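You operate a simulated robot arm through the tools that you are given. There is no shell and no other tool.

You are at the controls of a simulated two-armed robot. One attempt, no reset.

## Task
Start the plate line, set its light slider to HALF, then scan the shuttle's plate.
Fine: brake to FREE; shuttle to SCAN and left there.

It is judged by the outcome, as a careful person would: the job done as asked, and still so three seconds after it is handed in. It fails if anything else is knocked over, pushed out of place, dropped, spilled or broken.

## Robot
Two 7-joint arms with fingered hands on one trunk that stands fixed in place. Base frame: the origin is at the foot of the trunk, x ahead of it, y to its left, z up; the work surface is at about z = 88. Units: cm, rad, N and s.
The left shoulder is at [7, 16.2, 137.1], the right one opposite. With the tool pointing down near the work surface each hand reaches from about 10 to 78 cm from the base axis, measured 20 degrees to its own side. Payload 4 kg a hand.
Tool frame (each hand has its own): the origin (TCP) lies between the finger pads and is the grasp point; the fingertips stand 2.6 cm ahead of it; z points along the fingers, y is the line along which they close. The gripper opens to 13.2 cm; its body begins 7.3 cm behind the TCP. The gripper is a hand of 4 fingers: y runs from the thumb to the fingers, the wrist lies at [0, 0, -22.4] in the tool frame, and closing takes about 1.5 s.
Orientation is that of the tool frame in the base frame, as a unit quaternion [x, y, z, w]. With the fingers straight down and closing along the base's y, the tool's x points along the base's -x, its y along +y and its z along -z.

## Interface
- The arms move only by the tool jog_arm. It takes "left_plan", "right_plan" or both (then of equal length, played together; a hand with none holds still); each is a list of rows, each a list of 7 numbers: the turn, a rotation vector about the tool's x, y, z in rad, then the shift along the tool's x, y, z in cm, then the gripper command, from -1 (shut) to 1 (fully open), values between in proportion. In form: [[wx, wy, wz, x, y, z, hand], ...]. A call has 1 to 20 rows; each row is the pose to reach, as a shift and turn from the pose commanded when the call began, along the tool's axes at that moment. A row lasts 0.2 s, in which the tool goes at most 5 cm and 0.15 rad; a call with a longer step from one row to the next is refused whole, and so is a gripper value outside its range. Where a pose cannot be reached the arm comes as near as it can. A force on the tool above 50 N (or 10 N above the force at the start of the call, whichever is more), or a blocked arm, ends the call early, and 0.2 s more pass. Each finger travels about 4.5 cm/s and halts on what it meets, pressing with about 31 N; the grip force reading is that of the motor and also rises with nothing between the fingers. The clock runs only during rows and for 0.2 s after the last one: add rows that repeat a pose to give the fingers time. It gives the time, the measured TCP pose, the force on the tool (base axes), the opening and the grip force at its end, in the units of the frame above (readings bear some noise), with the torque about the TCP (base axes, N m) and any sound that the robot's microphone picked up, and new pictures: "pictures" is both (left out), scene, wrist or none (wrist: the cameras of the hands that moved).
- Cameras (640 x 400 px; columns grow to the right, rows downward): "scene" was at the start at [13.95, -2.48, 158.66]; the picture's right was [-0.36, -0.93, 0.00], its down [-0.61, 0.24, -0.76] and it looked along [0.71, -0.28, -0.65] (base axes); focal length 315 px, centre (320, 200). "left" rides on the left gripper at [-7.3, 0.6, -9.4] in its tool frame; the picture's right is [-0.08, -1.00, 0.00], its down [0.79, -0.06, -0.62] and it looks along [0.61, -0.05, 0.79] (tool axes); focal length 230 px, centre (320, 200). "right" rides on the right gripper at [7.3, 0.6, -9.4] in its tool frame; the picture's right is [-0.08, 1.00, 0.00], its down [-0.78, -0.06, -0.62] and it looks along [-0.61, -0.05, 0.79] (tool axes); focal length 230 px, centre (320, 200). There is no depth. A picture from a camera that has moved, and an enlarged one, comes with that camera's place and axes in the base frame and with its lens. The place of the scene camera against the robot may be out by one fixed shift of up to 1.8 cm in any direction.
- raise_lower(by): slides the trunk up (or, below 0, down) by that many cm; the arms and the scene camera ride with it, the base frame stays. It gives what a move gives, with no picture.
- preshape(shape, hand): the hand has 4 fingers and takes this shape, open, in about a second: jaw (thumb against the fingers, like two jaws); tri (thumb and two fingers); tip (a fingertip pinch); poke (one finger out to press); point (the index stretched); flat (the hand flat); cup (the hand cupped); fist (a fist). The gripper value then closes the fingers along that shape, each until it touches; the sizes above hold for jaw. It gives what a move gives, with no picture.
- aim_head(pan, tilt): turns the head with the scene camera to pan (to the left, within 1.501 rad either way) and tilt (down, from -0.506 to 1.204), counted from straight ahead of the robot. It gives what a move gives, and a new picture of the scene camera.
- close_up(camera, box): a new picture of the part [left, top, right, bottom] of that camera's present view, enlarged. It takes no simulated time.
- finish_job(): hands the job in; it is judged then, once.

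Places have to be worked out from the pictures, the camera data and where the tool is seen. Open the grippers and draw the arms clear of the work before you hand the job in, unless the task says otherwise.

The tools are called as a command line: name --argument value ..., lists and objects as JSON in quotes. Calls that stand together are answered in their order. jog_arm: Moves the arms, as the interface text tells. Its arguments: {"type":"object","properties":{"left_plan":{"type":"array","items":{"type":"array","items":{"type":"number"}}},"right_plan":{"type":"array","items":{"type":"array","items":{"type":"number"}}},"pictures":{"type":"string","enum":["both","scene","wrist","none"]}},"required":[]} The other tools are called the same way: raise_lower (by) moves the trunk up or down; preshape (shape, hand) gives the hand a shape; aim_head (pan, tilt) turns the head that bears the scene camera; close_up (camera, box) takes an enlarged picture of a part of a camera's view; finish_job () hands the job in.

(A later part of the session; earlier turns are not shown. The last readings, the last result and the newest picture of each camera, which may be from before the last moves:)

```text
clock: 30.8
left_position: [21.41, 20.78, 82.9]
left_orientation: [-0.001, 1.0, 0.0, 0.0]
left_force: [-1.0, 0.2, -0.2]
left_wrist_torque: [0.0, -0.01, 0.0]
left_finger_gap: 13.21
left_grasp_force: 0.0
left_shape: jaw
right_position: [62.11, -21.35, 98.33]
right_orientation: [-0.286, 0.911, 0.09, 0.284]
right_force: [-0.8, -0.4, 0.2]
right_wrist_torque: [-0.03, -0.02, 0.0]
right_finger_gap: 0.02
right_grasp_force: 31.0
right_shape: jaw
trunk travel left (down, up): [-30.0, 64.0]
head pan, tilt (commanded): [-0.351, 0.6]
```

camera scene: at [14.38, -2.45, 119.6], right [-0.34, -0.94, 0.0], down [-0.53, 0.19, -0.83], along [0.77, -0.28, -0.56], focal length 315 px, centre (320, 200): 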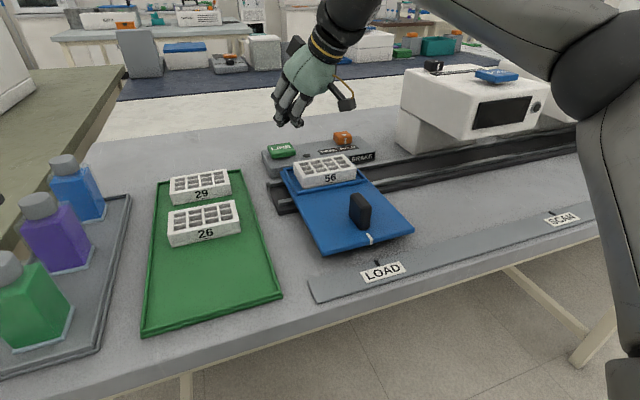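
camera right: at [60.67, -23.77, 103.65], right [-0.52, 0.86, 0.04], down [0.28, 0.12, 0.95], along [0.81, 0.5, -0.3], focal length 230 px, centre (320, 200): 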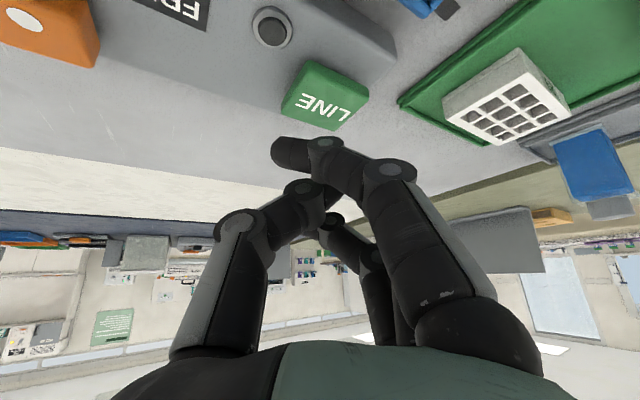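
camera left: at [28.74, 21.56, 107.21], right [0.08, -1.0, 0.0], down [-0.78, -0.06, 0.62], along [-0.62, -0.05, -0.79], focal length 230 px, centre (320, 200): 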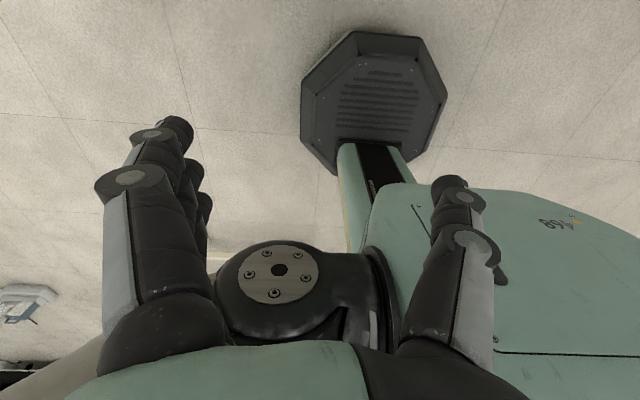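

Going up is limited too, so I need to understand the arm's configuration better. I look at the arm with the head turned right.

aim_head --pan -0.9 --tilt 0.25

```text
clock: 31.7
left_position: [21.34, 20.89, 83.07]
left_orientation: [0.0, 1.0, 0.0, 0.001]
left_force: [0.2, 0.1, -0.4]
left_wrist_torque: [0.05, -0.01, -0.01]
left_finger_gap: 13.22
left_grasp_force: 0.0
left_shape: jaw
right_position: [62.1, -21.36, 98.33]
right_orientation: [-0.287, 0.91, 0.09, 0.284]
right_force: [-1.5, 0.5, -0.8]
right_wrist_torque: [0.01, 0.0, 0.0]
right_finger_gap: 0.02
right_grasp_force: 31.2
right_shape: jaw
trunk travel left (down, up): [-30.0, 64.0]
head pan, tilt (commanded): [-0.901, 0.25]
camera scene: at [11.86, -6.71, 107.81], right [-0.78, -0.62, 0.0], down [-0.15, 0.19, -0.97], along [0.6, -0.76, -0.25], focal length 315 px, centre (320, 200)
```

scene: 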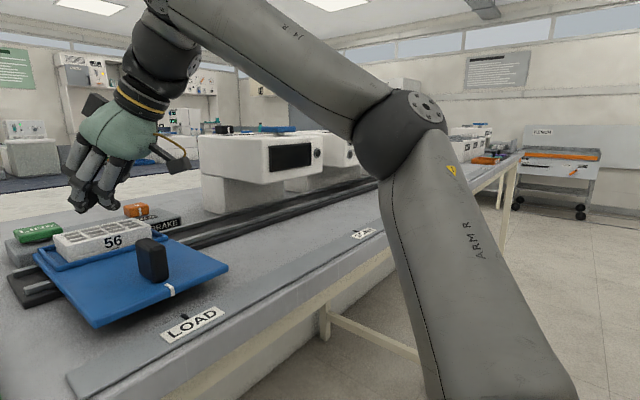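

Fitting the limit points gives a sphere of about 33.5 cm around a fixed elbow point. That makes the best choice a trunk about 38 cm below start and a tool tilted about 50° with heading left. I raise the trunk by 17 cm and turn the head back to the panel.

raise_lower --by 17

jog_arm --right_plan '[[0, -0.044, 0, -0.1, -0.1, 3.4, -1], [0, -0.088, 0, -0.2, -0.2, 6.9, -1], [0, -0.132, 0, -0.3, -0.35, 10.3, -1], [0, -0.176, 0, -0.4, -0.5, 13.8, -1], [0, -0.22, 0, -0.5, -0.6, 17.2, -1], [0, -0.264, 0, -0.6, -0.72, 20.7, -1]]' --pictures "wrist"

aim_head --pan -0.3 --tilt 0.5

```text
clock: 33.7
left_position: [21.46, 20.93, 99.92]
left_orientation: [0.0, 1.0, 0.001, 0.0]
left_force: [0.8, 0.7, 0.6]
left_wrist_torque: [0.03, 0.03, 0.0]
left_finger_gap: 13.19
left_grasp_force: 0.1
left_shape: jaw
right_position: [61.96, -21.32, 115.39]
right_orientation: [-0.286, 0.911, 0.09, 0.284]
right_force: [-0.3, -0.1, 0.5]
right_wrist_torque: [0.01, 0.03, 0.02]
right_finger_gap: 0.01
right_grasp_force: 31.0
right_shape: jaw
trunk travel left (down, up): [-47.0, 47.0]
head pan, tilt (commanded): [-0.901, 0.25]
```

```text
clock: 35.1
left_position: [21.56, 20.86, 99.96]
left_orientation: [0.0, 1.0, 0.0, -0.001]
left_force: [-0.1, 0.2, -0.5]
left_wrist_torque: [0.02, -0.01, 0.0]
left_finger_gap: 13.22
left_grasp_force: 0.0
left_shape: jaw
right_position: [72.53, -15.14, 98.51]
right_orientation: [-0.272, 0.865, 0.127, 0.402]
right_force: [0.5, 0.4, 0.2]
right_wrist_torque: [0.0, 0.01, -0.03]
right_finger_gap: 0.01
right_grasp_force: 30.9
right_shape: jaw
trunk travel left (down, up): [-47.0, 47.0]
head pan, tilt (commanded): [-0.901, 0.25]
camera right: at [62.71, -21.46, 99.0], right [-0.53, 0.85, 0.06], down [0.07, -0.03, 1.0], along [0.85, 0.53, -0.04], focal length 230 px, centre (320, 200)
```

right: 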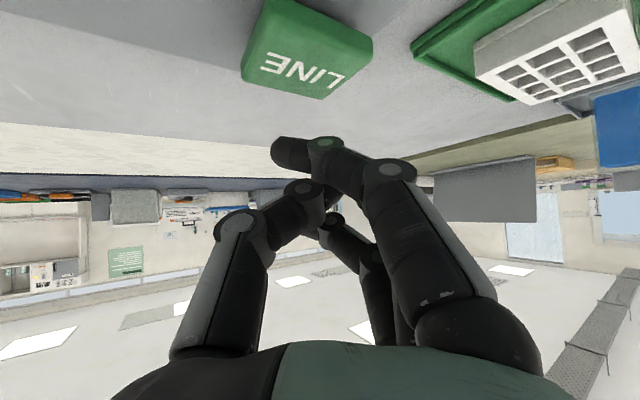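

```text
clock: 36.1
left_position: [21.4, 20.88, 99.91]
left_orientation: [0.001, 1.0, 0.0, 0.0]
left_force: [0.5, 0.3, 0.0]
left_wrist_torque: [0.01, 0.0, 0.01]
left_finger_gap: 13.19
left_grasp_force: 0.1
left_shape: jaw
right_position: [72.4, -15.03, 98.64]
right_orientation: [-0.272, 0.865, 0.127, 0.401]
right_force: [0.0, 0.4, -0.1]
right_wrist_torque: [-0.03, 0.0, -0.01]
right_finger_gap: 0.0
right_grasp_force: 30.4
right_shape: jaw
trunk travel left (down, up): [-47.0, 47.0]
head pan, tilt (commanded): [-0.3, 0.499]
camera scene: at [14.75, -2.1, 122.51], right [-0.3, -0.95, 0.0], down [-0.46, 0.14, -0.88], along [0.84, -0.26, -0.48], focal length 315 px, centre (320, 200)
```

scene: 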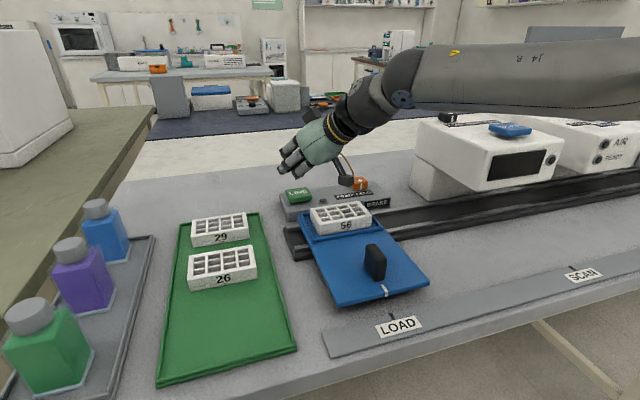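

The hand reached (72.5,-15.1,98.5) exactly, and the near finger's tip segment lies right above LINE. I go down slowly, about 4 cm in 1 cm steps and then in 0.25 cm steps, watching the force.

jog_arm --right_plan '[[0, 0, 0, 0.76, 0, 0.65, -1], [0, 0, 0, 1.52, 0, 1.3, -1], [0, 0, 0, 2.28, 0, 1.95, -1], [0, 0, 0, 2.66, 0, 2.27, -1], [0, 0, 0, 2.85, 0, 2.43, -1], [0, 0, 0, 3.04, 0, 2.6, -1]]' --pictures "both"

```text
clock: 37.5
left_position: [21.21, 20.94, 99.98]
left_orientation: [0.0, 1.0, -0.001, 0.0]
left_force: [0.4, 0.7, -0.6]
left_wrist_torque: [0.03, 0.0, -0.01]
left_finger_gap: 13.22
left_grasp_force: 0.1
left_shape: jaw
right_position: [72.47, -14.85, 94.92]
right_orientation: [-0.273, 0.864, 0.127, 0.404]
right_force: [0.6, 3.1, 9.9]
right_wrist_torque: [-0.08, -0.1, 0.04]
right_finger_gap: 0.0
right_grasp_force: 30.8
right_shape: jaw
trunk travel left (down, up): [-47.0, 47.0]
head pan, tilt (commanded): [-0.3, 0.499]
heard: click
camera scene: at [14.63, -2.0, 122.54], right [-0.3, -0.96, 0.0], down [-0.46, 0.14, -0.88], along [0.84, -0.26, -0.48], focal length 315 px, centre (320, 200)
camera right: at [62.67, -21.22, 95.42], right [-0.53, 0.85, 0.06], down [0.06, -0.03, 1.0], along [0.85, 0.53, -0.03], focal length 230 px, centre (320, 200)
```

scene: 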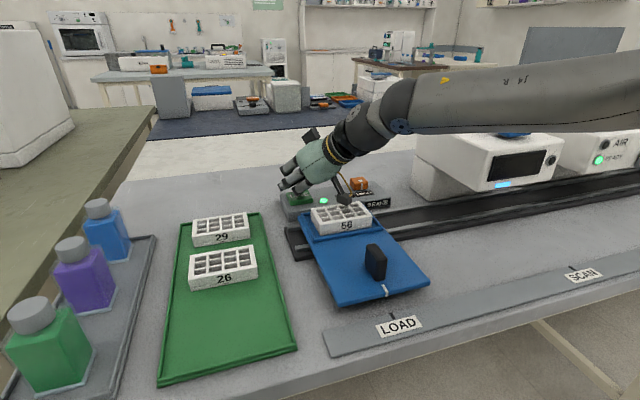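
right: 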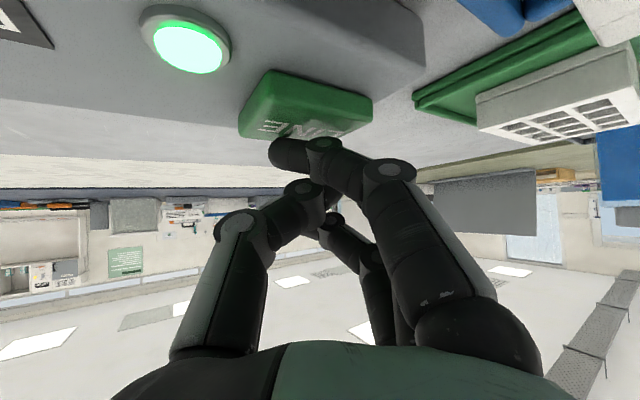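

There was a click and the panel lamp is green, with the scanner lamp and READY lit too: the line is started. I lift off and move to the brake's right side at (68,-36,106), rolling the hand so its camera side faces +y and the side of the near finger can push the knob.

jog_arm --right_plan '[[0, 0, 0, -1.52, 0, -1.3, -1], [0, 0, 0, -3.04, 0, -2.6, -1], [0.037, -0.009, 0.133, -2.74, -0.97, -3.72, -1], [0.074, -0.017, 0.265, -2.44, -1.93, -4.84, -1], [0.111, -0.026, 0.398, -2.14, -2.9, -5.96, -1], [0.148, -0.035, 0.531, -1.84, -3.87, -7.08, -1], [0.185, -0.043, 0.664, -1.54, -4.83, -8.2, -1], [0.222, -0.052, 0.796, -1.24, -5.8, -9.32, -1], [0.259, -0.061, 0.929, -0.94, -6.77, -10.44, -1], [0.296, -0.069, 1.062, -0.64, -7.73, -11.56, -1], [0.334, -0.078, 1.195, -0.34, -8.7, -12.68, -1], [0.371, -0.087, 1.327, -0.05, -9.67, -13.8, -1], [0.408, -0.095, 1.46, 0.25, -10.63, -14.92, -1], [0.445, -0.104, 1.593, 0.55, -11.6, -16.04, -1], [0.482, -0.113, 1.725, 0.85, -12.57, -17.16, -1], [0.519, -0.121, 1.858, 1.15, -13.53, -18.28, -1], [0.556, -0.13, 1.991, 1.45, -14.5, -19.4, -1]]' --pictures "both"

```text
clock: 41.1
left_position: [21.4, 20.97, 99.82]
left_orientation: [0.0, 1.0, 0.0, 0.0]
left_force: [0.2, -0.6, 0.1]
left_wrist_torque: [0.0, 0.0, -0.03]
left_finger_gap: 13.2
left_grasp_force: 0.1
left_shape: jaw
right_position: [67.91, -35.72, 106.18]
right_orientation: [0.677, 0.673, 0.212, 0.209]
right_force: [0.2, 0.5, -0.1]
right_wrist_torque: [-0.01, 0.02, 0.01]
right_finger_gap: 0.0
right_grasp_force: 31.0
right_shape: jaw
trunk travel left (down, up): [-47.0, 47.0]
head pan, tilt (commanded): [-0.3, 0.499]
camera scene: at [14.76, -2.1, 122.5], right [-0.3, -0.96, 0.0], down [-0.46, 0.14, -0.88], along [0.84, -0.26, -0.48], focal length 315 px, centre (320, 200)
camera right: at [63.3, -28.58, 114.23], right [0.82, -0.08, 0.57], down [-0.4, -0.79, 0.47], along [0.4, -0.61, -0.68], focal length 230 px, centre (320, 200)
```

scene: 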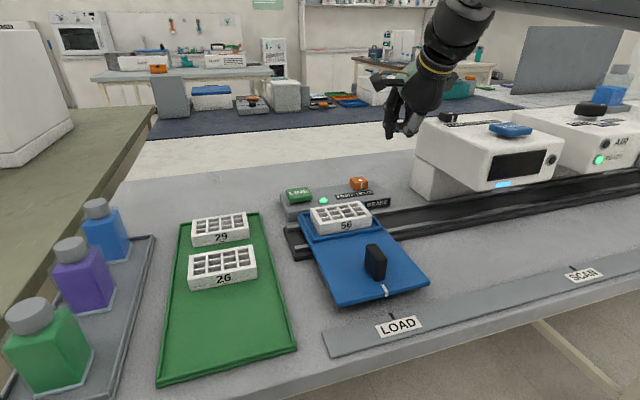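
right: 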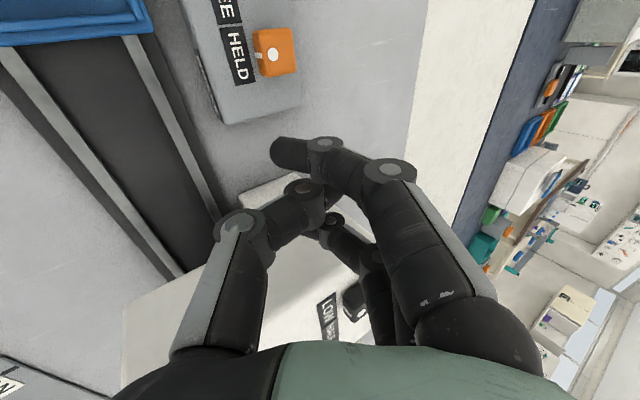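

The knob and its labels are in clear view, and the knob's dot works out to (73.0,-30.4,92.4), which agrees with the earlier estimate. I take a close-up to measure the knob's size and faces.

close_up --camera "right" --box '[190, 0, 350, 180]'

```text
2.22 times, centred on (270, 90) of right
camera zoom: at [63.3, -28.58, 114.23], right [0.82, -0.08, 0.57], down [-0.4, -0.79, 0.47], along [0.4, -0.61, -0.68], focal length 511 px, centre (431, 444)
```

zoom: 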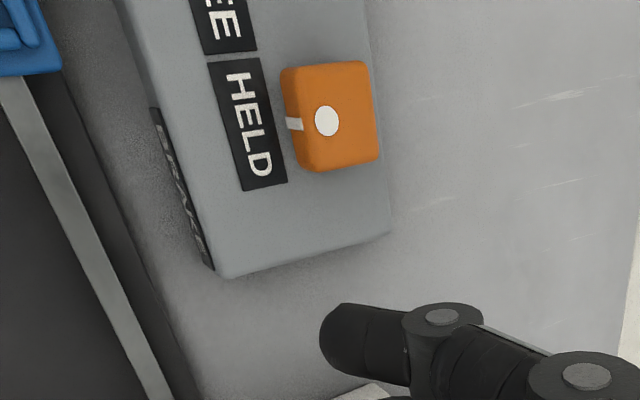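

The knob is about 3.1 cm wide, with its right face at y ≈ -32 and the panel top at z ≈ 90.4. I raise the trunk 8 cm so the forearm stays well above the scanner, then lower the hand to (74.1,-37.5,98), just right of the knob.

raise_lower --by 8

jog_arm --right_plan '[[0, 0, 0, -0.4, -0.8, 3.4, -1], [0, 0, 0, -0.8, -1.6, 6.8, -1], [0, 0, 0, -1.2, -2.4, 10.2, -1], [0, 0, 0, -1.5, -3.2, 13.6, -1], [0, 0, 0, -1.8, -4.1, 16.85, -1]]' --pictures "both"

```text
clock: 42.2
left_position: [21.42, 20.88, 107.95]
left_orientation: [0.0, 1.0, 0.0, -0.001]
left_force: [0.1, -0.9, -0.9]
left_wrist_torque: [0.03, -0.01, -0.02]
left_finger_gap: 13.19
left_grasp_force: 0.1
left_shape: jaw
right_position: [67.91, -35.75, 114.12]
right_orientation: [0.677, 0.673, 0.211, 0.209]
right_force: [0.4, 0.0, -0.5]
right_wrist_torque: [0.01, -0.01, 0.0]
right_finger_gap: 0.0
right_grasp_force: 31.1
right_shape: jaw
trunk travel left (down, up): [-55.0, 39.0]
head pan, tilt (commanded): [-0.3, 0.499]
```

```text
clock: 43.4
left_position: [21.55, 20.92, 107.92]
left_orientation: [-0.001, 1.0, -0.001, -0.001]
left_force: [1.1, -0.6, 0.1]
left_wrist_torque: [-0.01, 0.0, 0.01]
left_finger_gap: 13.21
left_grasp_force: 0.1
left_shape: jaw
right_position: [74.12, -37.63, 97.83]
right_orientation: [0.676, 0.674, 0.212, 0.209]
right_force: [-0.5, 0.0, -0.5]
right_wrist_torque: [0.03, 0.01, 0.01]
right_finger_gap: 0.01
right_grasp_force: 30.9
right_shape: jaw
trunk travel left (down, up): [-55.0, 39.0]
head pan, tilt (commanded): [-0.3, 0.499]
camera scene: at [14.85, -2.14, 130.5], right [-0.3, -0.96, 0.0], down [-0.46, 0.14, -0.88], along [0.84, -0.26, -0.48], focal length 315 px, centre (320, 200)
camera right: at [69.54, -30.36, 105.95], right [0.82, -0.08, 0.57], down [-0.4, -0.79, 0.47], along [0.41, -0.61, -0.68], focal length 230 px, centre (320, 200)
```

scene: 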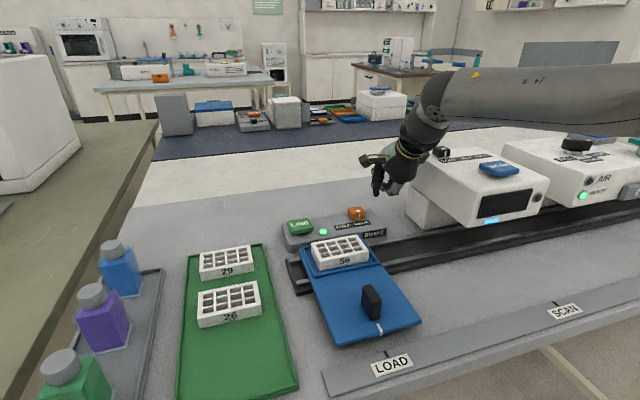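
right: 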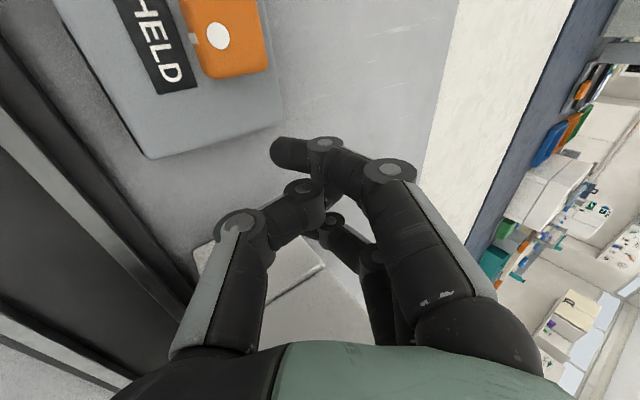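

The hand is at (74.1,-37.6,97.8), clear of the scanner. I lower it 3.9 cm beside the knob, watching for contact.

jog_arm --right_plan '[[0, 0, 0, 0, -0.74, 1.07, -1], [0, 0, 0, 0, -1.48, 2.14, -1], [0, 0, 0, 0, -1.85, 2.67, -1], [0, 0, 0, 0, -2.2, 3.2, -1]]' --pictures "both"

```text
clock: 44.4
left_position: [21.34, 20.88, 108.02]
left_orientation: [0.001, 1.0, 0.0, 0.0]
left_force: [0.0, -0.5, 0.1]
left_wrist_torque: [-0.01, 0.01, 0.03]
left_finger_gap: 13.19
left_grasp_force: 0.1
left_shape: jaw
right_position: [74.19, -37.46, 94.01]
right_orientation: [0.677, 0.673, 0.212, 0.209]
right_force: [0.5, -0.5, -0.2]
right_wrist_torque: [0.0, 0.01, 0.01]
right_finger_gap: 0.04
right_grasp_force: 30.9
right_shape: jaw
trunk travel left (down, up): [-55.0, 39.0]
head pan, tilt (commanded): [-0.3, 0.499]
camera scene: at [14.79, -2.12, 130.5], right [-0.3, -0.96, 0.0], down [-0.46, 0.14, -0.88], along [0.84, -0.26, -0.48], focal length 315 px, centre (320, 200)
camera right: at [69.54, -30.28, 102.16], right [0.82, -0.08, 0.57], down [-0.4, -0.79, 0.47], along [0.41, -0.61, -0.68], focal length 230 px, centre (320, 200)
```

scene: 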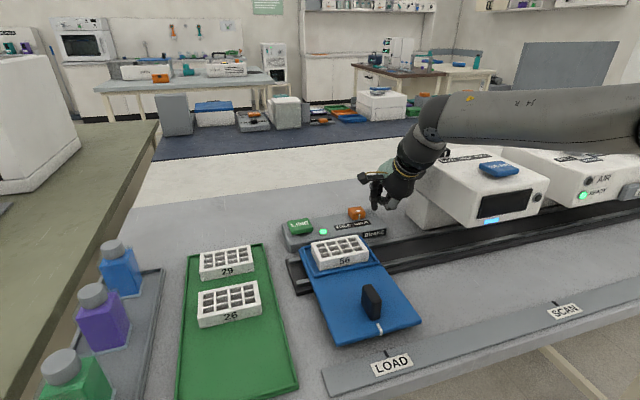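
right: 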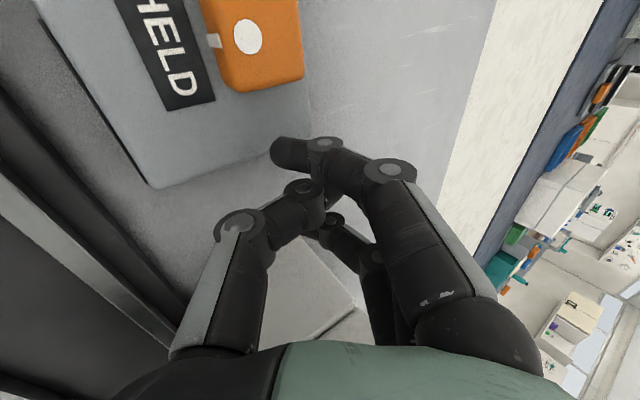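

No contact, and the finger side sits just right of the knob. I push left (+y) in small steps, 4 cm first, and then look.

jog_arm --right_plan '[[0, 0, 0, 1, 0, 0, -1], [0, 0, 0, 1.7, 0, 0, -1], [0, 0, 0, 2.2, 0, 0, -1], [0, 0, 0, 2.7, 0, 0, -1], [0, 0, 0, 3.2, 0, 0, -1], [0, 0, 0, 3.6, 0, 0, -1], [0, 0, 0, 4, 0, 0, -1]]' --pictures "both"

```text
clock: 46.0
left_position: [21.41, 20.9, 107.98]
left_orientation: [0.0, 1.0, 0.0, -0.001]
left_force: [0.1, 0.8, 0.4]
left_wrist_torque: [0.01, -0.01, 0.02]
left_finger_gap: 13.21
left_grasp_force: 0.1
left_shape: jaw
right_position: [74.17, -33.47, 94.09]
right_orientation: [0.677, 0.674, 0.212, 0.209]
right_force: [-0.5, 0.3, -1.0]
right_wrist_torque: [-0.01, 0.05, 0.03]
right_finger_gap: 0.01
right_grasp_force: 30.7
right_shape: jaw
trunk travel left (down, up): [-55.0, 39.0]
head pan, tilt (commanded): [-0.3, 0.499]
camera scene: at [14.76, -2.08, 130.5], right [-0.3, -0.96, 0.0], down [-0.46, 0.14, -0.88], along [0.84, -0.26, -0.48], focal length 315 px, centre (320, 200)
camera right: at [69.56, -26.2, 102.2], right [0.82, -0.08, 0.57], down [-0.4, -0.79, 0.47], along [0.41, -0.61, -0.68], focal length 230 px, centre (320, 200)
```

scene: 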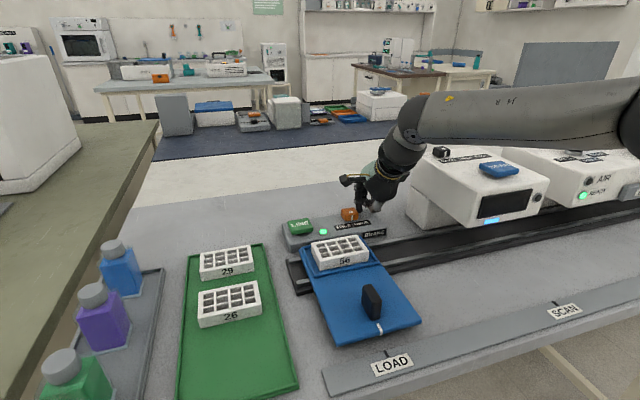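
right: 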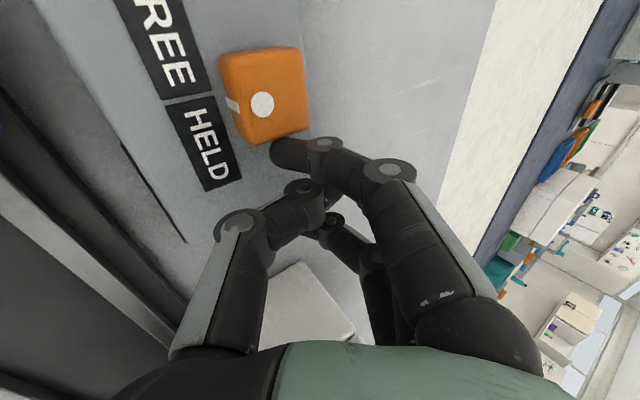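

The knob is sliding left: its dot is now at y ≈ -28.7, halfway, with low force. I push another 2.5 cm to bring it to FREE at y ≈ -26.2.

jog_arm --right_plan '[[0, 0, 0, 0.5, 0, 0, -1], [0, 0, 0, 1.0, 0, 0, -1], [0, 0, 0, 1.4, 0, 0, -1], [0, 0, 0, 1.8, 0, 0, -1], [0, 0, 0, 2.1, 0, 0, -1], [0, 0, 0, 2.4, 0, 0, -1]]' --pictures "both"

```text
clock: 47.4
left_position: [21.47, 20.86, 107.94]
left_orientation: [0.0, 1.0, 0.001, 0.0]
left_force: [-1.1, -0.5, -0.5]
left_wrist_torque: [0.03, 0.0, 0.03]
left_finger_gap: 13.23
left_grasp_force: 0.0
left_shape: jaw
right_position: [74.22, -31.06, 94.17]
right_orientation: [0.677, 0.674, 0.212, 0.209]
right_force: [-0.2, 0.2, 0.9]
right_wrist_torque: [0.0, 0.04, -0.01]
right_finger_gap: 0.0
right_grasp_force: 31.0
right_shape: jaw
trunk travel left (down, up): [-55.0, 39.0]
head pan, tilt (commanded): [-0.3, 0.499]
camera scene: at [14.76, -2.08, 130.51], right [-0.3, -0.96, 0.0], down [-0.46, 0.14, -0.88], along [0.84, -0.26, -0.48], focal length 315 px, centre (320, 200)
camera right: at [69.51, -23.78, 102.17], right [0.82, -0.08, 0.57], down [-0.4, -0.79, 0.47], along [0.41, -0.61, -0.68], focal length 230 px, centre (320, 200)
```

scene: 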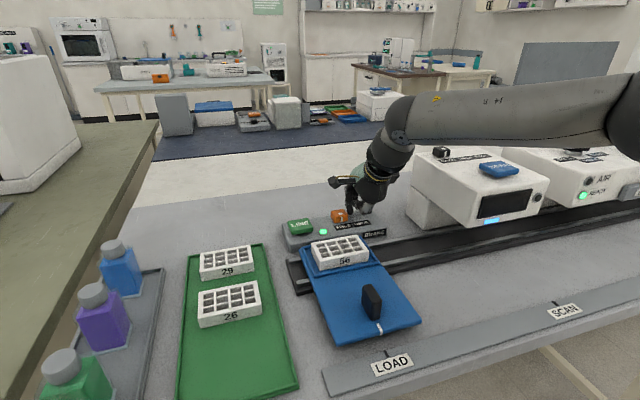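
right: 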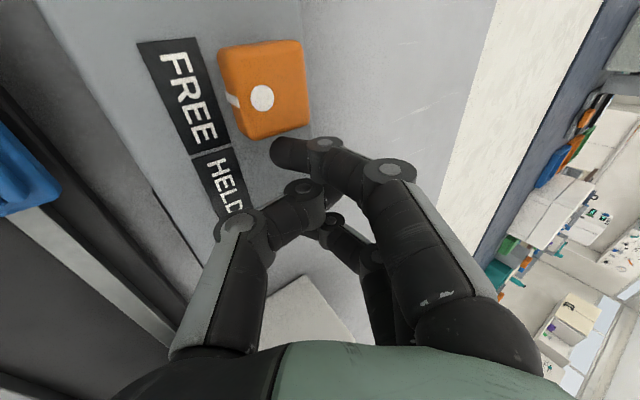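

The knob snapped ahead to FREE: its pointer lines up with the FREE label at y ≈ -26. I back off right and lift clear, then raise the trunk 10 cm before going to the light slider.

jog_arm --right_plan '[[0, 0, 0, -1, 0, 0, -1], [0, 0, 0, -2.2, 0, 0, -1], [0, 0, 0, -2.8, 1.4, -2.05, -1], [0, 0, 0, -3.4, 2.8, -4.1, -1], [0, 0, 0, -4, 4.2, -6.15, -1], [0, 0, 0, -4.5, 5.68, -8.2, -1]]' --pictures "wrist"

raise_lower --by 10

close_up --camera "scene" --box '[260, 150, 420, 300]'

close_up --camera "scene" --box '[380, 150, 560, 280]'

```text
clock: 48.8
left_position: [21.41, 20.93, 107.97]
left_orientation: [0.0, 1.0, 0.0, -0.001]
left_force: [0.8, -0.4, 0.3]
left_wrist_torque: [0.03, -0.01, 0.04]
left_finger_gap: 13.17
left_grasp_force: 0.1
left_shape: jaw
right_position: [74.18, -35.52, 104.1]
right_orientation: [0.677, 0.674, 0.21, 0.209]
right_force: [0.2, 0.1, -0.1]
right_wrist_torque: [-0.01, 0.02, 0.0]
right_finger_gap: 0.0
right_grasp_force: 31.4
right_shape: jaw
trunk travel left (down, up): [-55.0, 39.0]
head pan, tilt (commanded): [-0.3, 0.499]
camera right: at [69.57, -28.26, 112.17], right [0.82, -0.08, 0.57], down [-0.4, -0.79, 0.47], along [0.41, -0.61, -0.68], focal length 230 px, centre (320, 200)
```

right: 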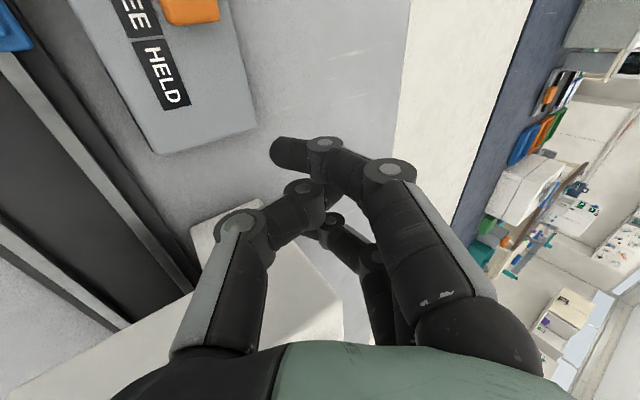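

```text
clock: 50.2
left_position: [21.54, 20.93, 117.94]
left_orientation: [0.0, 1.0, 0.001, -0.001]
left_force: [0.0, -0.8, 0.3]
left_wrist_torque: [0.02, 0.02, 0.03]
left_finger_gap: 13.19
left_grasp_force: 0.1
left_shape: jaw
right_position: [74.32, -35.62, 114.07]
right_orientation: [0.677, 0.674, 0.211, 0.21]
right_force: [0.3, 0.3, 0.9]
right_wrist_torque: [-0.01, -0.02, 0.01]
right_finger_gap: 0.0
right_grasp_force: 31.4
right_shape: jaw
trunk travel left (down, up): [-65.0, 29.0]
head pan, tilt (commanded): [-0.3, 0.499]
```

```text
2.67 times, centred on (340, 225) of scene
camera zoom: at [14.78, -2.1, 140.5], right [-0.3, -0.96, 0.0], down [-0.46, 0.14, -0.88], along [0.84, -0.26, -0.48], focal length 839 px, centre (267, 133)
```

zoom: 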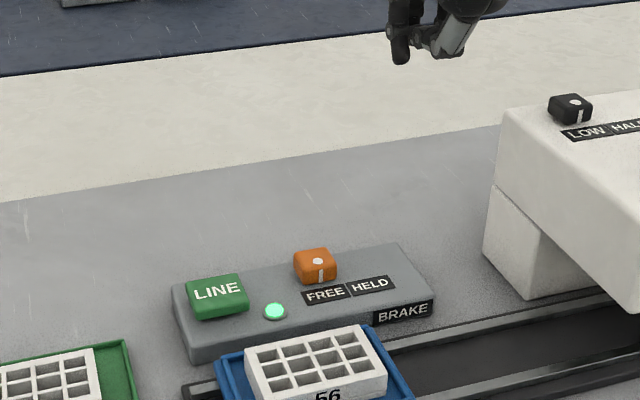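

```text
3.08 times, centred on (470, 215) of scene
camera zoom: at [14.78, -2.1, 140.5], right [-0.3, -0.96, 0.0], down [-0.46, 0.14, -0.88], along [0.84, -0.26, -0.48], focal length 968 px, centre (-142, 154)
```

zoom: 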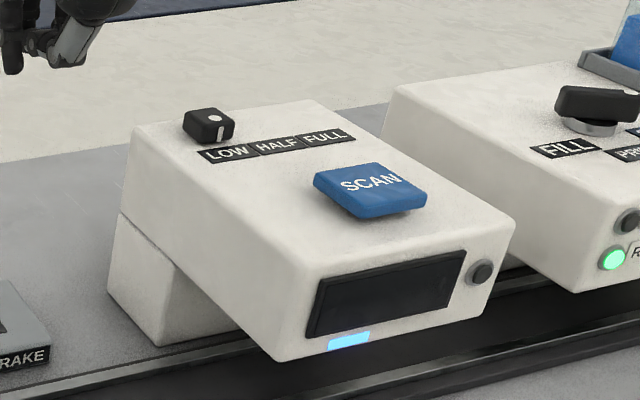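

Brake at FREE and the line lamp on are confirmed in the close-up. Next I turn the hand back to facing forward (closing along y, tilt 0.4) with the jaw half open, and hover at (68,-48,115) to look at the light slider with the wrist camera.

jog_arm --right_plan '[[0.013, 0.013, -0.13, -1, -0.4, -0.4, -1], [0.027, 0.027, -0.261, -2.1, -0.8, -0.7, -1], [0.04, 0.04, -0.391, -3.1, -1.15, -1.1, -1], [0.054, 0.054, -0.522, -4.1, -1.5, -1.5, -1], [0.067, 0.067, -0.652, -5.2, -1.9, -1.8, -0.8], [0.08, 0.08, -0.783, -6.2, -2.3, -2.2, -0.6], [0.094, 0.094, -0.913, -7.2, -2.7, -2.6, -0.4], [0.107, 0.107, -1.043, -8.3, -3.1, -2.9, -0.2], [0.12, 0.12, -1.174, -9.3, -3.5, -3.3, 0], [0.134, 0.134, -1.304, -10.3, -3.8, -3.7, 0.06], [0.147, 0.147, -1.435, -11.4, -4.2, -4, 0.06], [0.1605, 0.1605, -1.565, -12.4, -4.6, -4.4, 0.06]]' --pictures "both"

```text
clock: 52.8
left_position: [21.38, 20.93, 117.91]
left_orientation: [0.0, 1.0, 0.0, -0.001]
left_force: [0.4, 0.0, 0.0]
left_wrist_torque: [0.02, 0.04, 0.03]
left_finger_gap: 13.2
left_grasp_force: 0.0
left_shape: jaw
right_position: [67.99, -48.02, 114.93]
right_orientation: [0.0, 0.98, 0.002, 0.199]
right_force: [0.5, 0.1, 0.0]
right_wrist_torque: [-0.03, -0.02, 0.01]
right_finger_gap: 6.9
right_grasp_force: 0.0
right_shape: jaw
trunk travel left (down, up): [-65.0, 29.0]
head pan, tilt (commanded): [-0.3, 0.499]
camera scene: at [14.74, -2.11, 140.51], right [-0.3, -0.96, 0.0], down [-0.46, 0.14, -0.88], along [0.84, -0.26, -0.48], focal length 315 px, centre (320, 200)
camera right: at [57.76, -47.53, 120.78], right [0.07, 1.0, 0.03], down [0.48, -0.06, 0.87], along [0.87, -0.05, -0.49], focal length 230 px, centre (320, 200)
```

scene: 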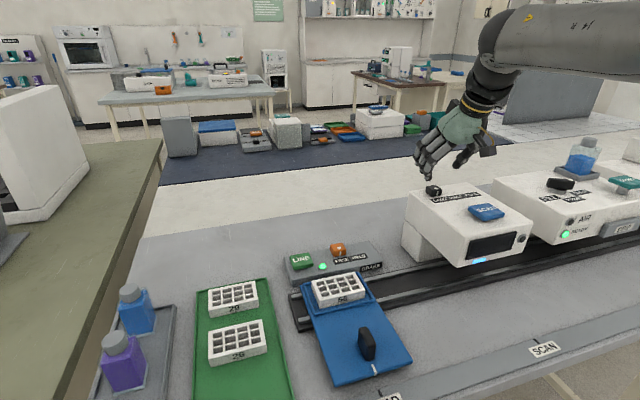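
right: 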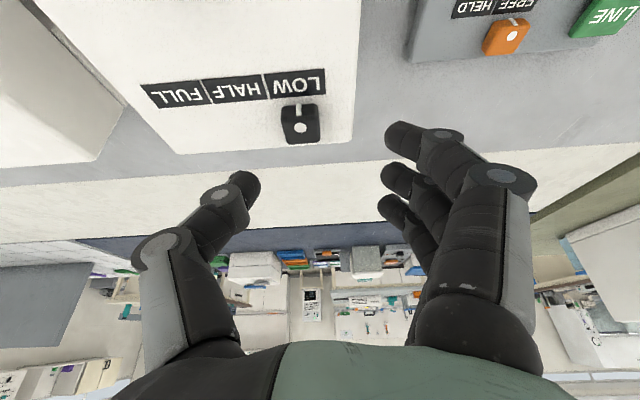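

The slider is clearly visible: knob at y ≈ -49.7, HALF centred at y ≈ -54.5 (toward -y). I bring the open jaw over it at (73,-50.3,110), so the knob is between thumb and fingers, and look again.

jog_arm --right_plan '[[0, 0, 0, -0.9, -0.8, 2.1, 0.06], [0, 0, 0, -1.8, -1.6, 4.3, 0.06], [0, 0, 0, -2.7, -2.3, 6.45, 0.06]]' --pictures "both"

```text
clock: 53.6
left_position: [21.7, 20.79, 118.03]
left_orientation: [0.001, 1.0, 0.0, -0.001]
left_force: [0.5, 0.5, 0.1]
left_wrist_torque: [0.04, 0.01, -0.01]
left_finger_gap: 13.17
left_grasp_force: 0.1
left_shape: jaw
right_position: [73.11, -50.11, 109.92]
right_orientation: [0.002, 0.98, 0.001, 0.198]
right_force: [-0.5, -0.1, 0.5]
right_wrist_torque: [-0.03, 0.0, 0.01]
right_finger_gap: 6.92
right_grasp_force: 0.1
right_shape: jaw
trunk travel left (down, up): [-65.0, 29.0]
head pan, tilt (commanded): [-0.3, 0.499]
camera scene: at [15.01, -2.1, 140.48], right [-0.3, -0.96, 0.0], down [-0.46, 0.14, -0.88], along [0.84, -0.26, -0.48], focal length 315 px, centre (320, 200)
camera right: at [62.99, -49.58, 115.65], right [0.07, 1.0, 0.03], down [0.48, -0.07, 0.87], along [0.87, -0.05, -0.49], focal length 230 px, centre (320, 200)
```

scene: 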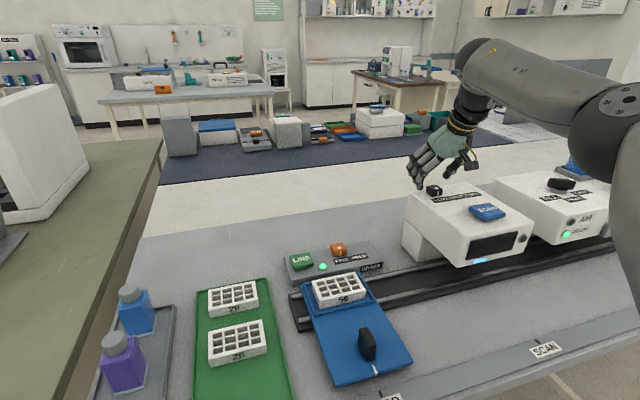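
right: 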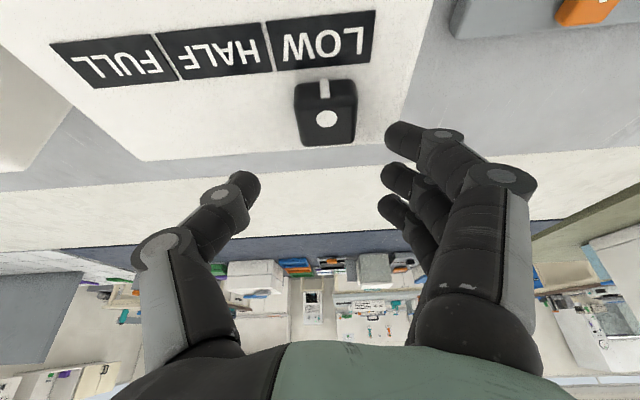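

Triangulating the two views gives knob (71,-49.6,106.6), scanner top z ≈ 105 and HALF at y ≈ -54.2. I lower slightly so the near finger is beside the knob, then push gently 1 cm toward -y.

jog_arm --right_plan '[[0, 0, 0, 0.12, 0, 0.28, 0.06], [0, 0, 0, 0.23, 0, 0.55, 0.06], [0, 0, 0, 0.31, 0, 0.74, 0.06], [0, 0, 0, 0.31, -0.5, 0.74, 0.06], [0, 0, 0, 0.31, -1.0, 0.74, 0.06]]' --pictures "wrist"

close_up --camera "scene" --box '[390, 130, 550, 270]'

```text
clock: 54.8
left_position: [21.45, 20.91, 117.98]
left_orientation: [0.0, 1.0, -0.001, 0.0]
left_force: [0.4, 0.0, 1.1]
left_wrist_torque: [-0.05, 0.0, -0.01]
left_finger_gap: 13.18
left_grasp_force: 0.0
left_shape: jaw
right_position: [72.9, -51.32, 109.15]
right_orientation: [0.001, 0.98, 0.001, 0.199]
right_force: [0.3, 0.4, 0.9]
right_wrist_torque: [-0.01, 0.01, 0.0]
right_finger_gap: 6.95
right_grasp_force: 0.1
right_shape: jaw
trunk travel left (down, up): [-65.0, 29.0]
head pan, tilt (commanded): [-0.3, 0.499]
camera right: at [62.78, -50.74, 115.06], right [0.07, 1.0, 0.03], down [0.48, -0.07, 0.87], along [0.87, -0.05, -0.49], focal length 230 px, centre (320, 200)
```

right: 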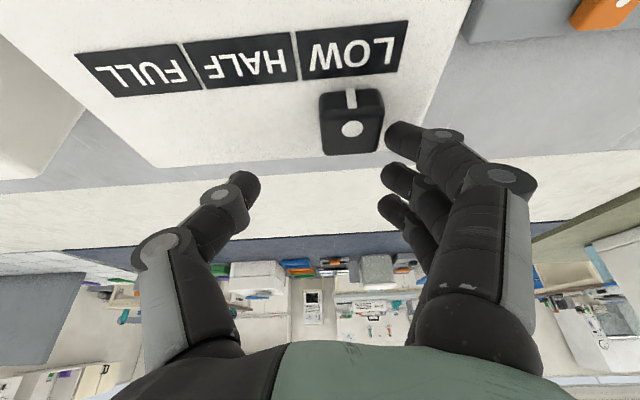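

```text
2.86 times, centred on (470, 200) of scene
camera zoom: at [14.77, -2.12, 140.5], right [-0.3, -0.96, 0.0], down [-0.46, 0.14, -0.88], along [0.84, -0.26, -0.48], focal length 899 px, centre (-109, 200)
```

zoom: 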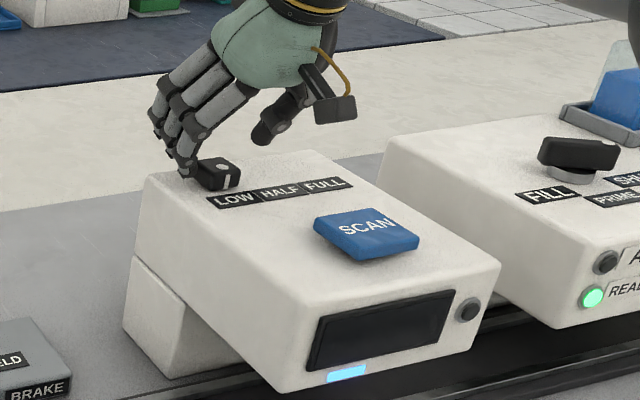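

The near finger is right beside the knob at about its height. I push 3 cm toward -y in small steps and look.

jog_arm --right_plan '[[0, 0, 0, 0, -0.5, 0, 0.06], [0, 0, 0, 0, -1.0, 0, 0.06], [0, 0, 0, 0, -1.5, 0, 0.06], [0, 0, 0, 0, -2.0, 0, 0.06], [0, 0, 0, 0, -2.5, 0, 0.06], [0, 0, 0, 0, -3.0, 0, 0.06]]' --pictures "wrist"

close_up --camera "scene" --box '[390, 130, 550, 270]'

```text
clock: 56.2
left_position: [21.43, 20.77, 117.92]
left_orientation: [0.0, 1.0, 0.0, 0.0]
left_force: [0.2, -0.7, -1.2]
left_wrist_torque: [-0.02, 0.0, 0.0]
left_finger_gap: 13.19
left_grasp_force: 0.0
left_shape: jaw
right_position: [72.22, -54.21, 108.73]
right_orientation: [0.003, 0.98, 0.001, 0.198]
right_force: [0.4, 0.0, -0.3]
right_wrist_torque: [0.05, -0.03, -0.02]
right_finger_gap: 6.97
right_grasp_force: 0.0
right_shape: jaw
right hand out of reach, approached as far as the arm can: row 3, 4, 5, 6
trunk travel left (down, up): [-65.0, 29.0]
head pan, tilt (commanded): [-0.3, 0.499]
camera right: at [61.98, -53.68, 114.55], right [0.07, 1.0, 0.03], down [0.48, -0.07, 0.87], along [0.87, -0.05, -0.49], focal length 230 px, centre (320, 200)
```

right: 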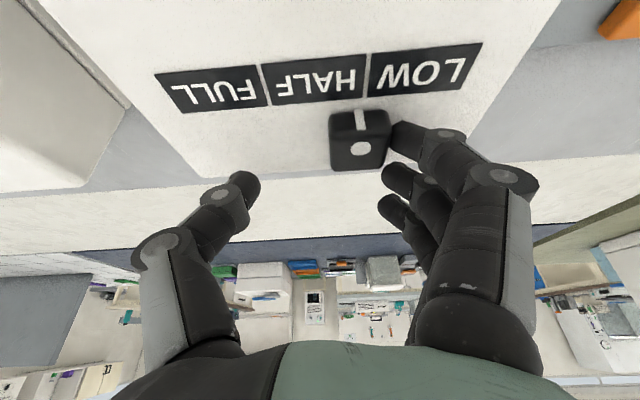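

```text
2.86 times, centred on (470, 200) of scene
camera zoom: at [14.75, -2.15, 140.51], right [-0.3, -0.96, 0.0], down [-0.46, 0.14, -0.88], along [0.84, -0.26, -0.48], focal length 899 px, centre (-109, 200)
```

zoom: 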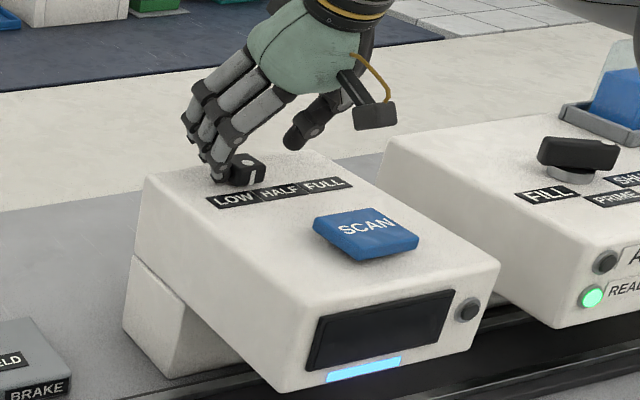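

The slider moved halfway toward HALF, with the cyan bar widening, before the reach limit bound again. I tilt the hand to 0.6 about the fingertip to gain reach and push about 1.8 cm more.

jog_arm --right_plan '[[0, -0.1, 0, 0.25, 0.3, -0.27, 0.06], [0, -0.2, 0, 0.49, 0.3, -0.53, 0.06], [0, -0.2, 0, 0.49, -0.2, -0.53, 0.06], [0, -0.2, 0, 0.49, -0.6, -0.53, 0.06], [0, -0.2, 0, 0.49, -1.0, -0.53, 0.06], [0, -0.2, 0, 0.49, -1.4, -0.53, 0.06], [0, -0.2, 0, 0.49, -1.8, -0.53, 0.06]]' --pictures "wrist"

close_up --camera "scene" --box '[390, 130, 550, 270]'

```text
clock: 57.8
left_position: [21.36, 20.91, 117.89]
left_orientation: [0.001, 1.0, 0.0, 0.0]
left_force: [-0.1, -0.3, 0.1]
left_wrist_torque: [-0.05, 0.01, 0.02]
left_finger_gap: 13.17
left_grasp_force: 0.1
left_shape: jaw
right_position: [71.58, -55.97, 109.1]
right_orientation: [0.002, 0.955, 0.002, 0.295]
right_force: [-0.7, -0.6, 0.2]
right_wrist_torque: [0.02, -0.01, 0.02]
right_finger_gap: 6.94
right_grasp_force: 0.0
right_shape: jaw
trunk travel left (down, up): [-65.0, 29.0]
head pan, tilt (commanded): [-0.3, 0.499]
camera right: at [60.45, -55.44, 112.69], right [0.07, 1.0, 0.05], down [0.3, -0.07, 0.95], along [0.95, -0.05, -0.3], focal length 230 px, centre (320, 200)
```

right: 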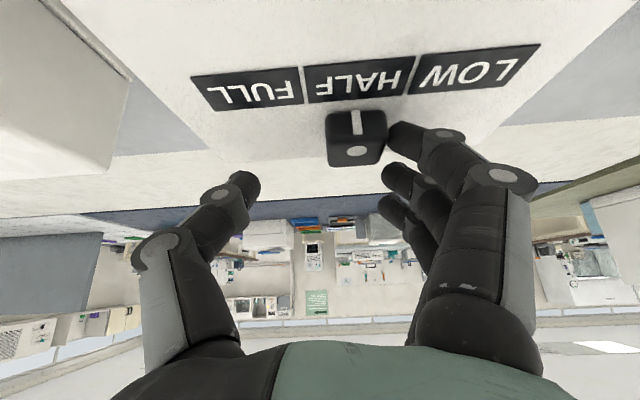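

```text
2.86 times, centred on (470, 200) of scene
camera zoom: at [14.74, -2.13, 140.51], right [-0.3, -0.96, 0.0], down [-0.46, 0.14, -0.88], along [0.84, -0.26, -0.48], focal length 899 px, centre (-109, 200)
```

zoom: 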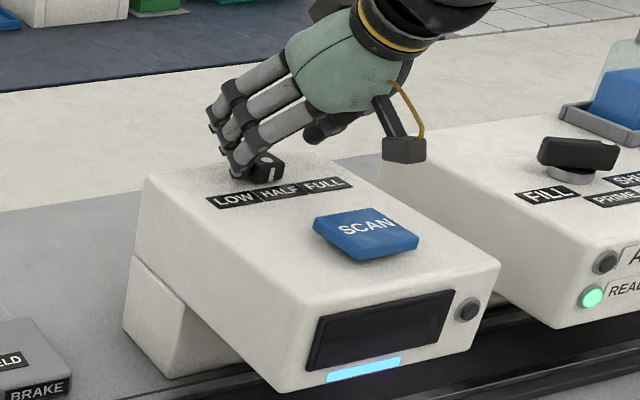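

The pointer lines up with HALF (knob y ≈ -53.9, label ≈ -54.0) and the bar shows the half level. I back the finger off and lift up to check.

jog_arm --right_plan '[[0, 0, 0, 0, 0.8, 0, 0.06], [0, 0, 0, 0, 1.3, 0, 0.06], [0, 0, 0, -1.1, 1.3, -1.65, 0.06], [0, 0, 0, -2.2, 1.3, -3.3, 0.06], [0, 0, 0, -3.4, 1.3, -5, 0.06], [0, 0, 0, -4.5, 1.3, -6.6, 0.06]]' --pictures "both"

close_up --camera "right" --box '[180, 20, 440, 180]'

close_up --camera "scene" --box '[390, 130, 550, 270]'

```text
clock: 59.2
left_position: [21.35, 20.94, 117.99]
left_orientation: [0.0, 1.0, 0.0, 0.0]
left_force: [-1.1, 0.9, 0.1]
left_wrist_torque: [-0.02, 0.01, 0.03]
left_finger_gap: 13.17
left_grasp_force: 0.1
left_shape: jaw
right_position: [71.51, -54.59, 117.21]
right_orientation: [0.001, 0.955, 0.0, 0.297]
right_force: [0.4, -0.2, -0.7]
right_wrist_torque: [0.0, -0.03, 0.01]
right_finger_gap: 6.96
right_grasp_force: 0.1
right_shape: jaw
trunk travel left (down, up): [-65.0, 29.0]
head pan, tilt (commanded): [-0.3, 0.499]
camera scene: at [14.73, -2.02, 140.51], right [-0.3, -0.96, 0.0], down [-0.46, 0.14, -0.88], along [0.84, -0.26, -0.48], focal length 315 px, centre (320, 200)
camera right: at [60.32, -54.0, 120.86], right [0.07, 1.0, 0.05], down [0.3, -0.06, 0.95], along [0.95, -0.05, -0.3], focal length 230 px, centre (320, 200)
```

scene: 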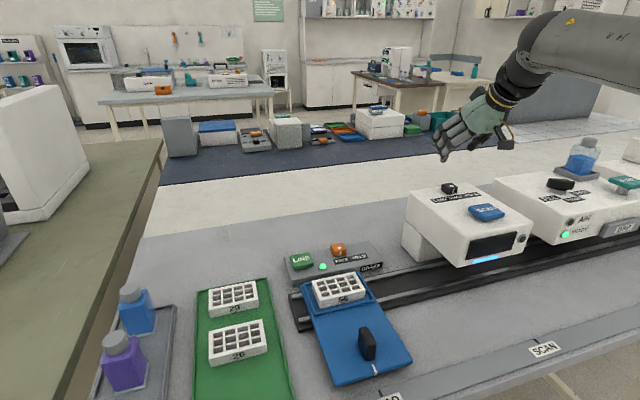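
right: 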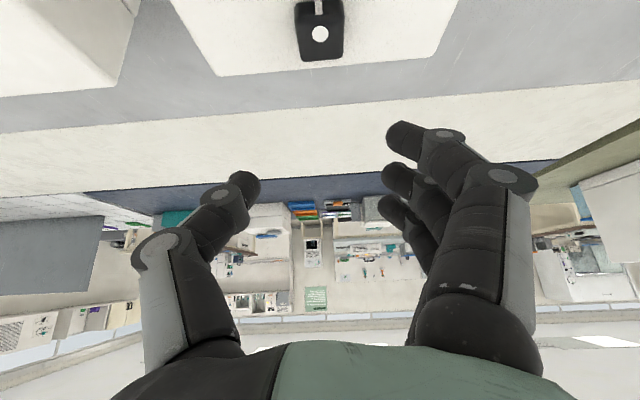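

```text
2.46 times, centred on (310, 100) of right
camera zoom: at [60.32, -54.0, 120.86], right [0.07, 1.0, 0.05], down [0.3, -0.06, 0.95], along [0.95, -0.05, -0.3], focal length 566 px, centre (345, 446)
```

zoom: 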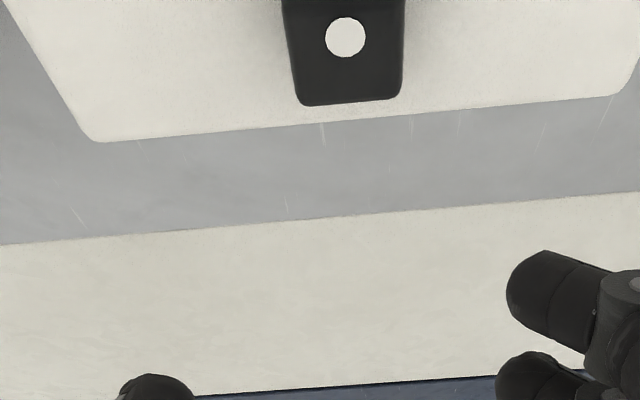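

```text
2.86 times, centred on (470, 200) of scene
camera zoom: at [14.73, -2.02, 140.51], right [-0.3, -0.96, 0.0], down [-0.46, 0.14, -0.88], along [0.84, -0.26, -0.48], focal length 899 px, centre (-109, 200)
```

zoom: 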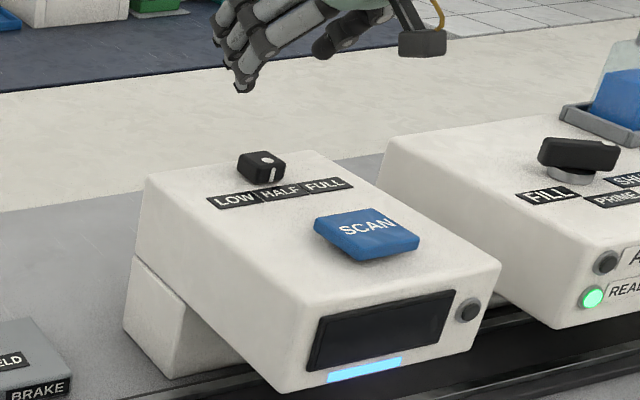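

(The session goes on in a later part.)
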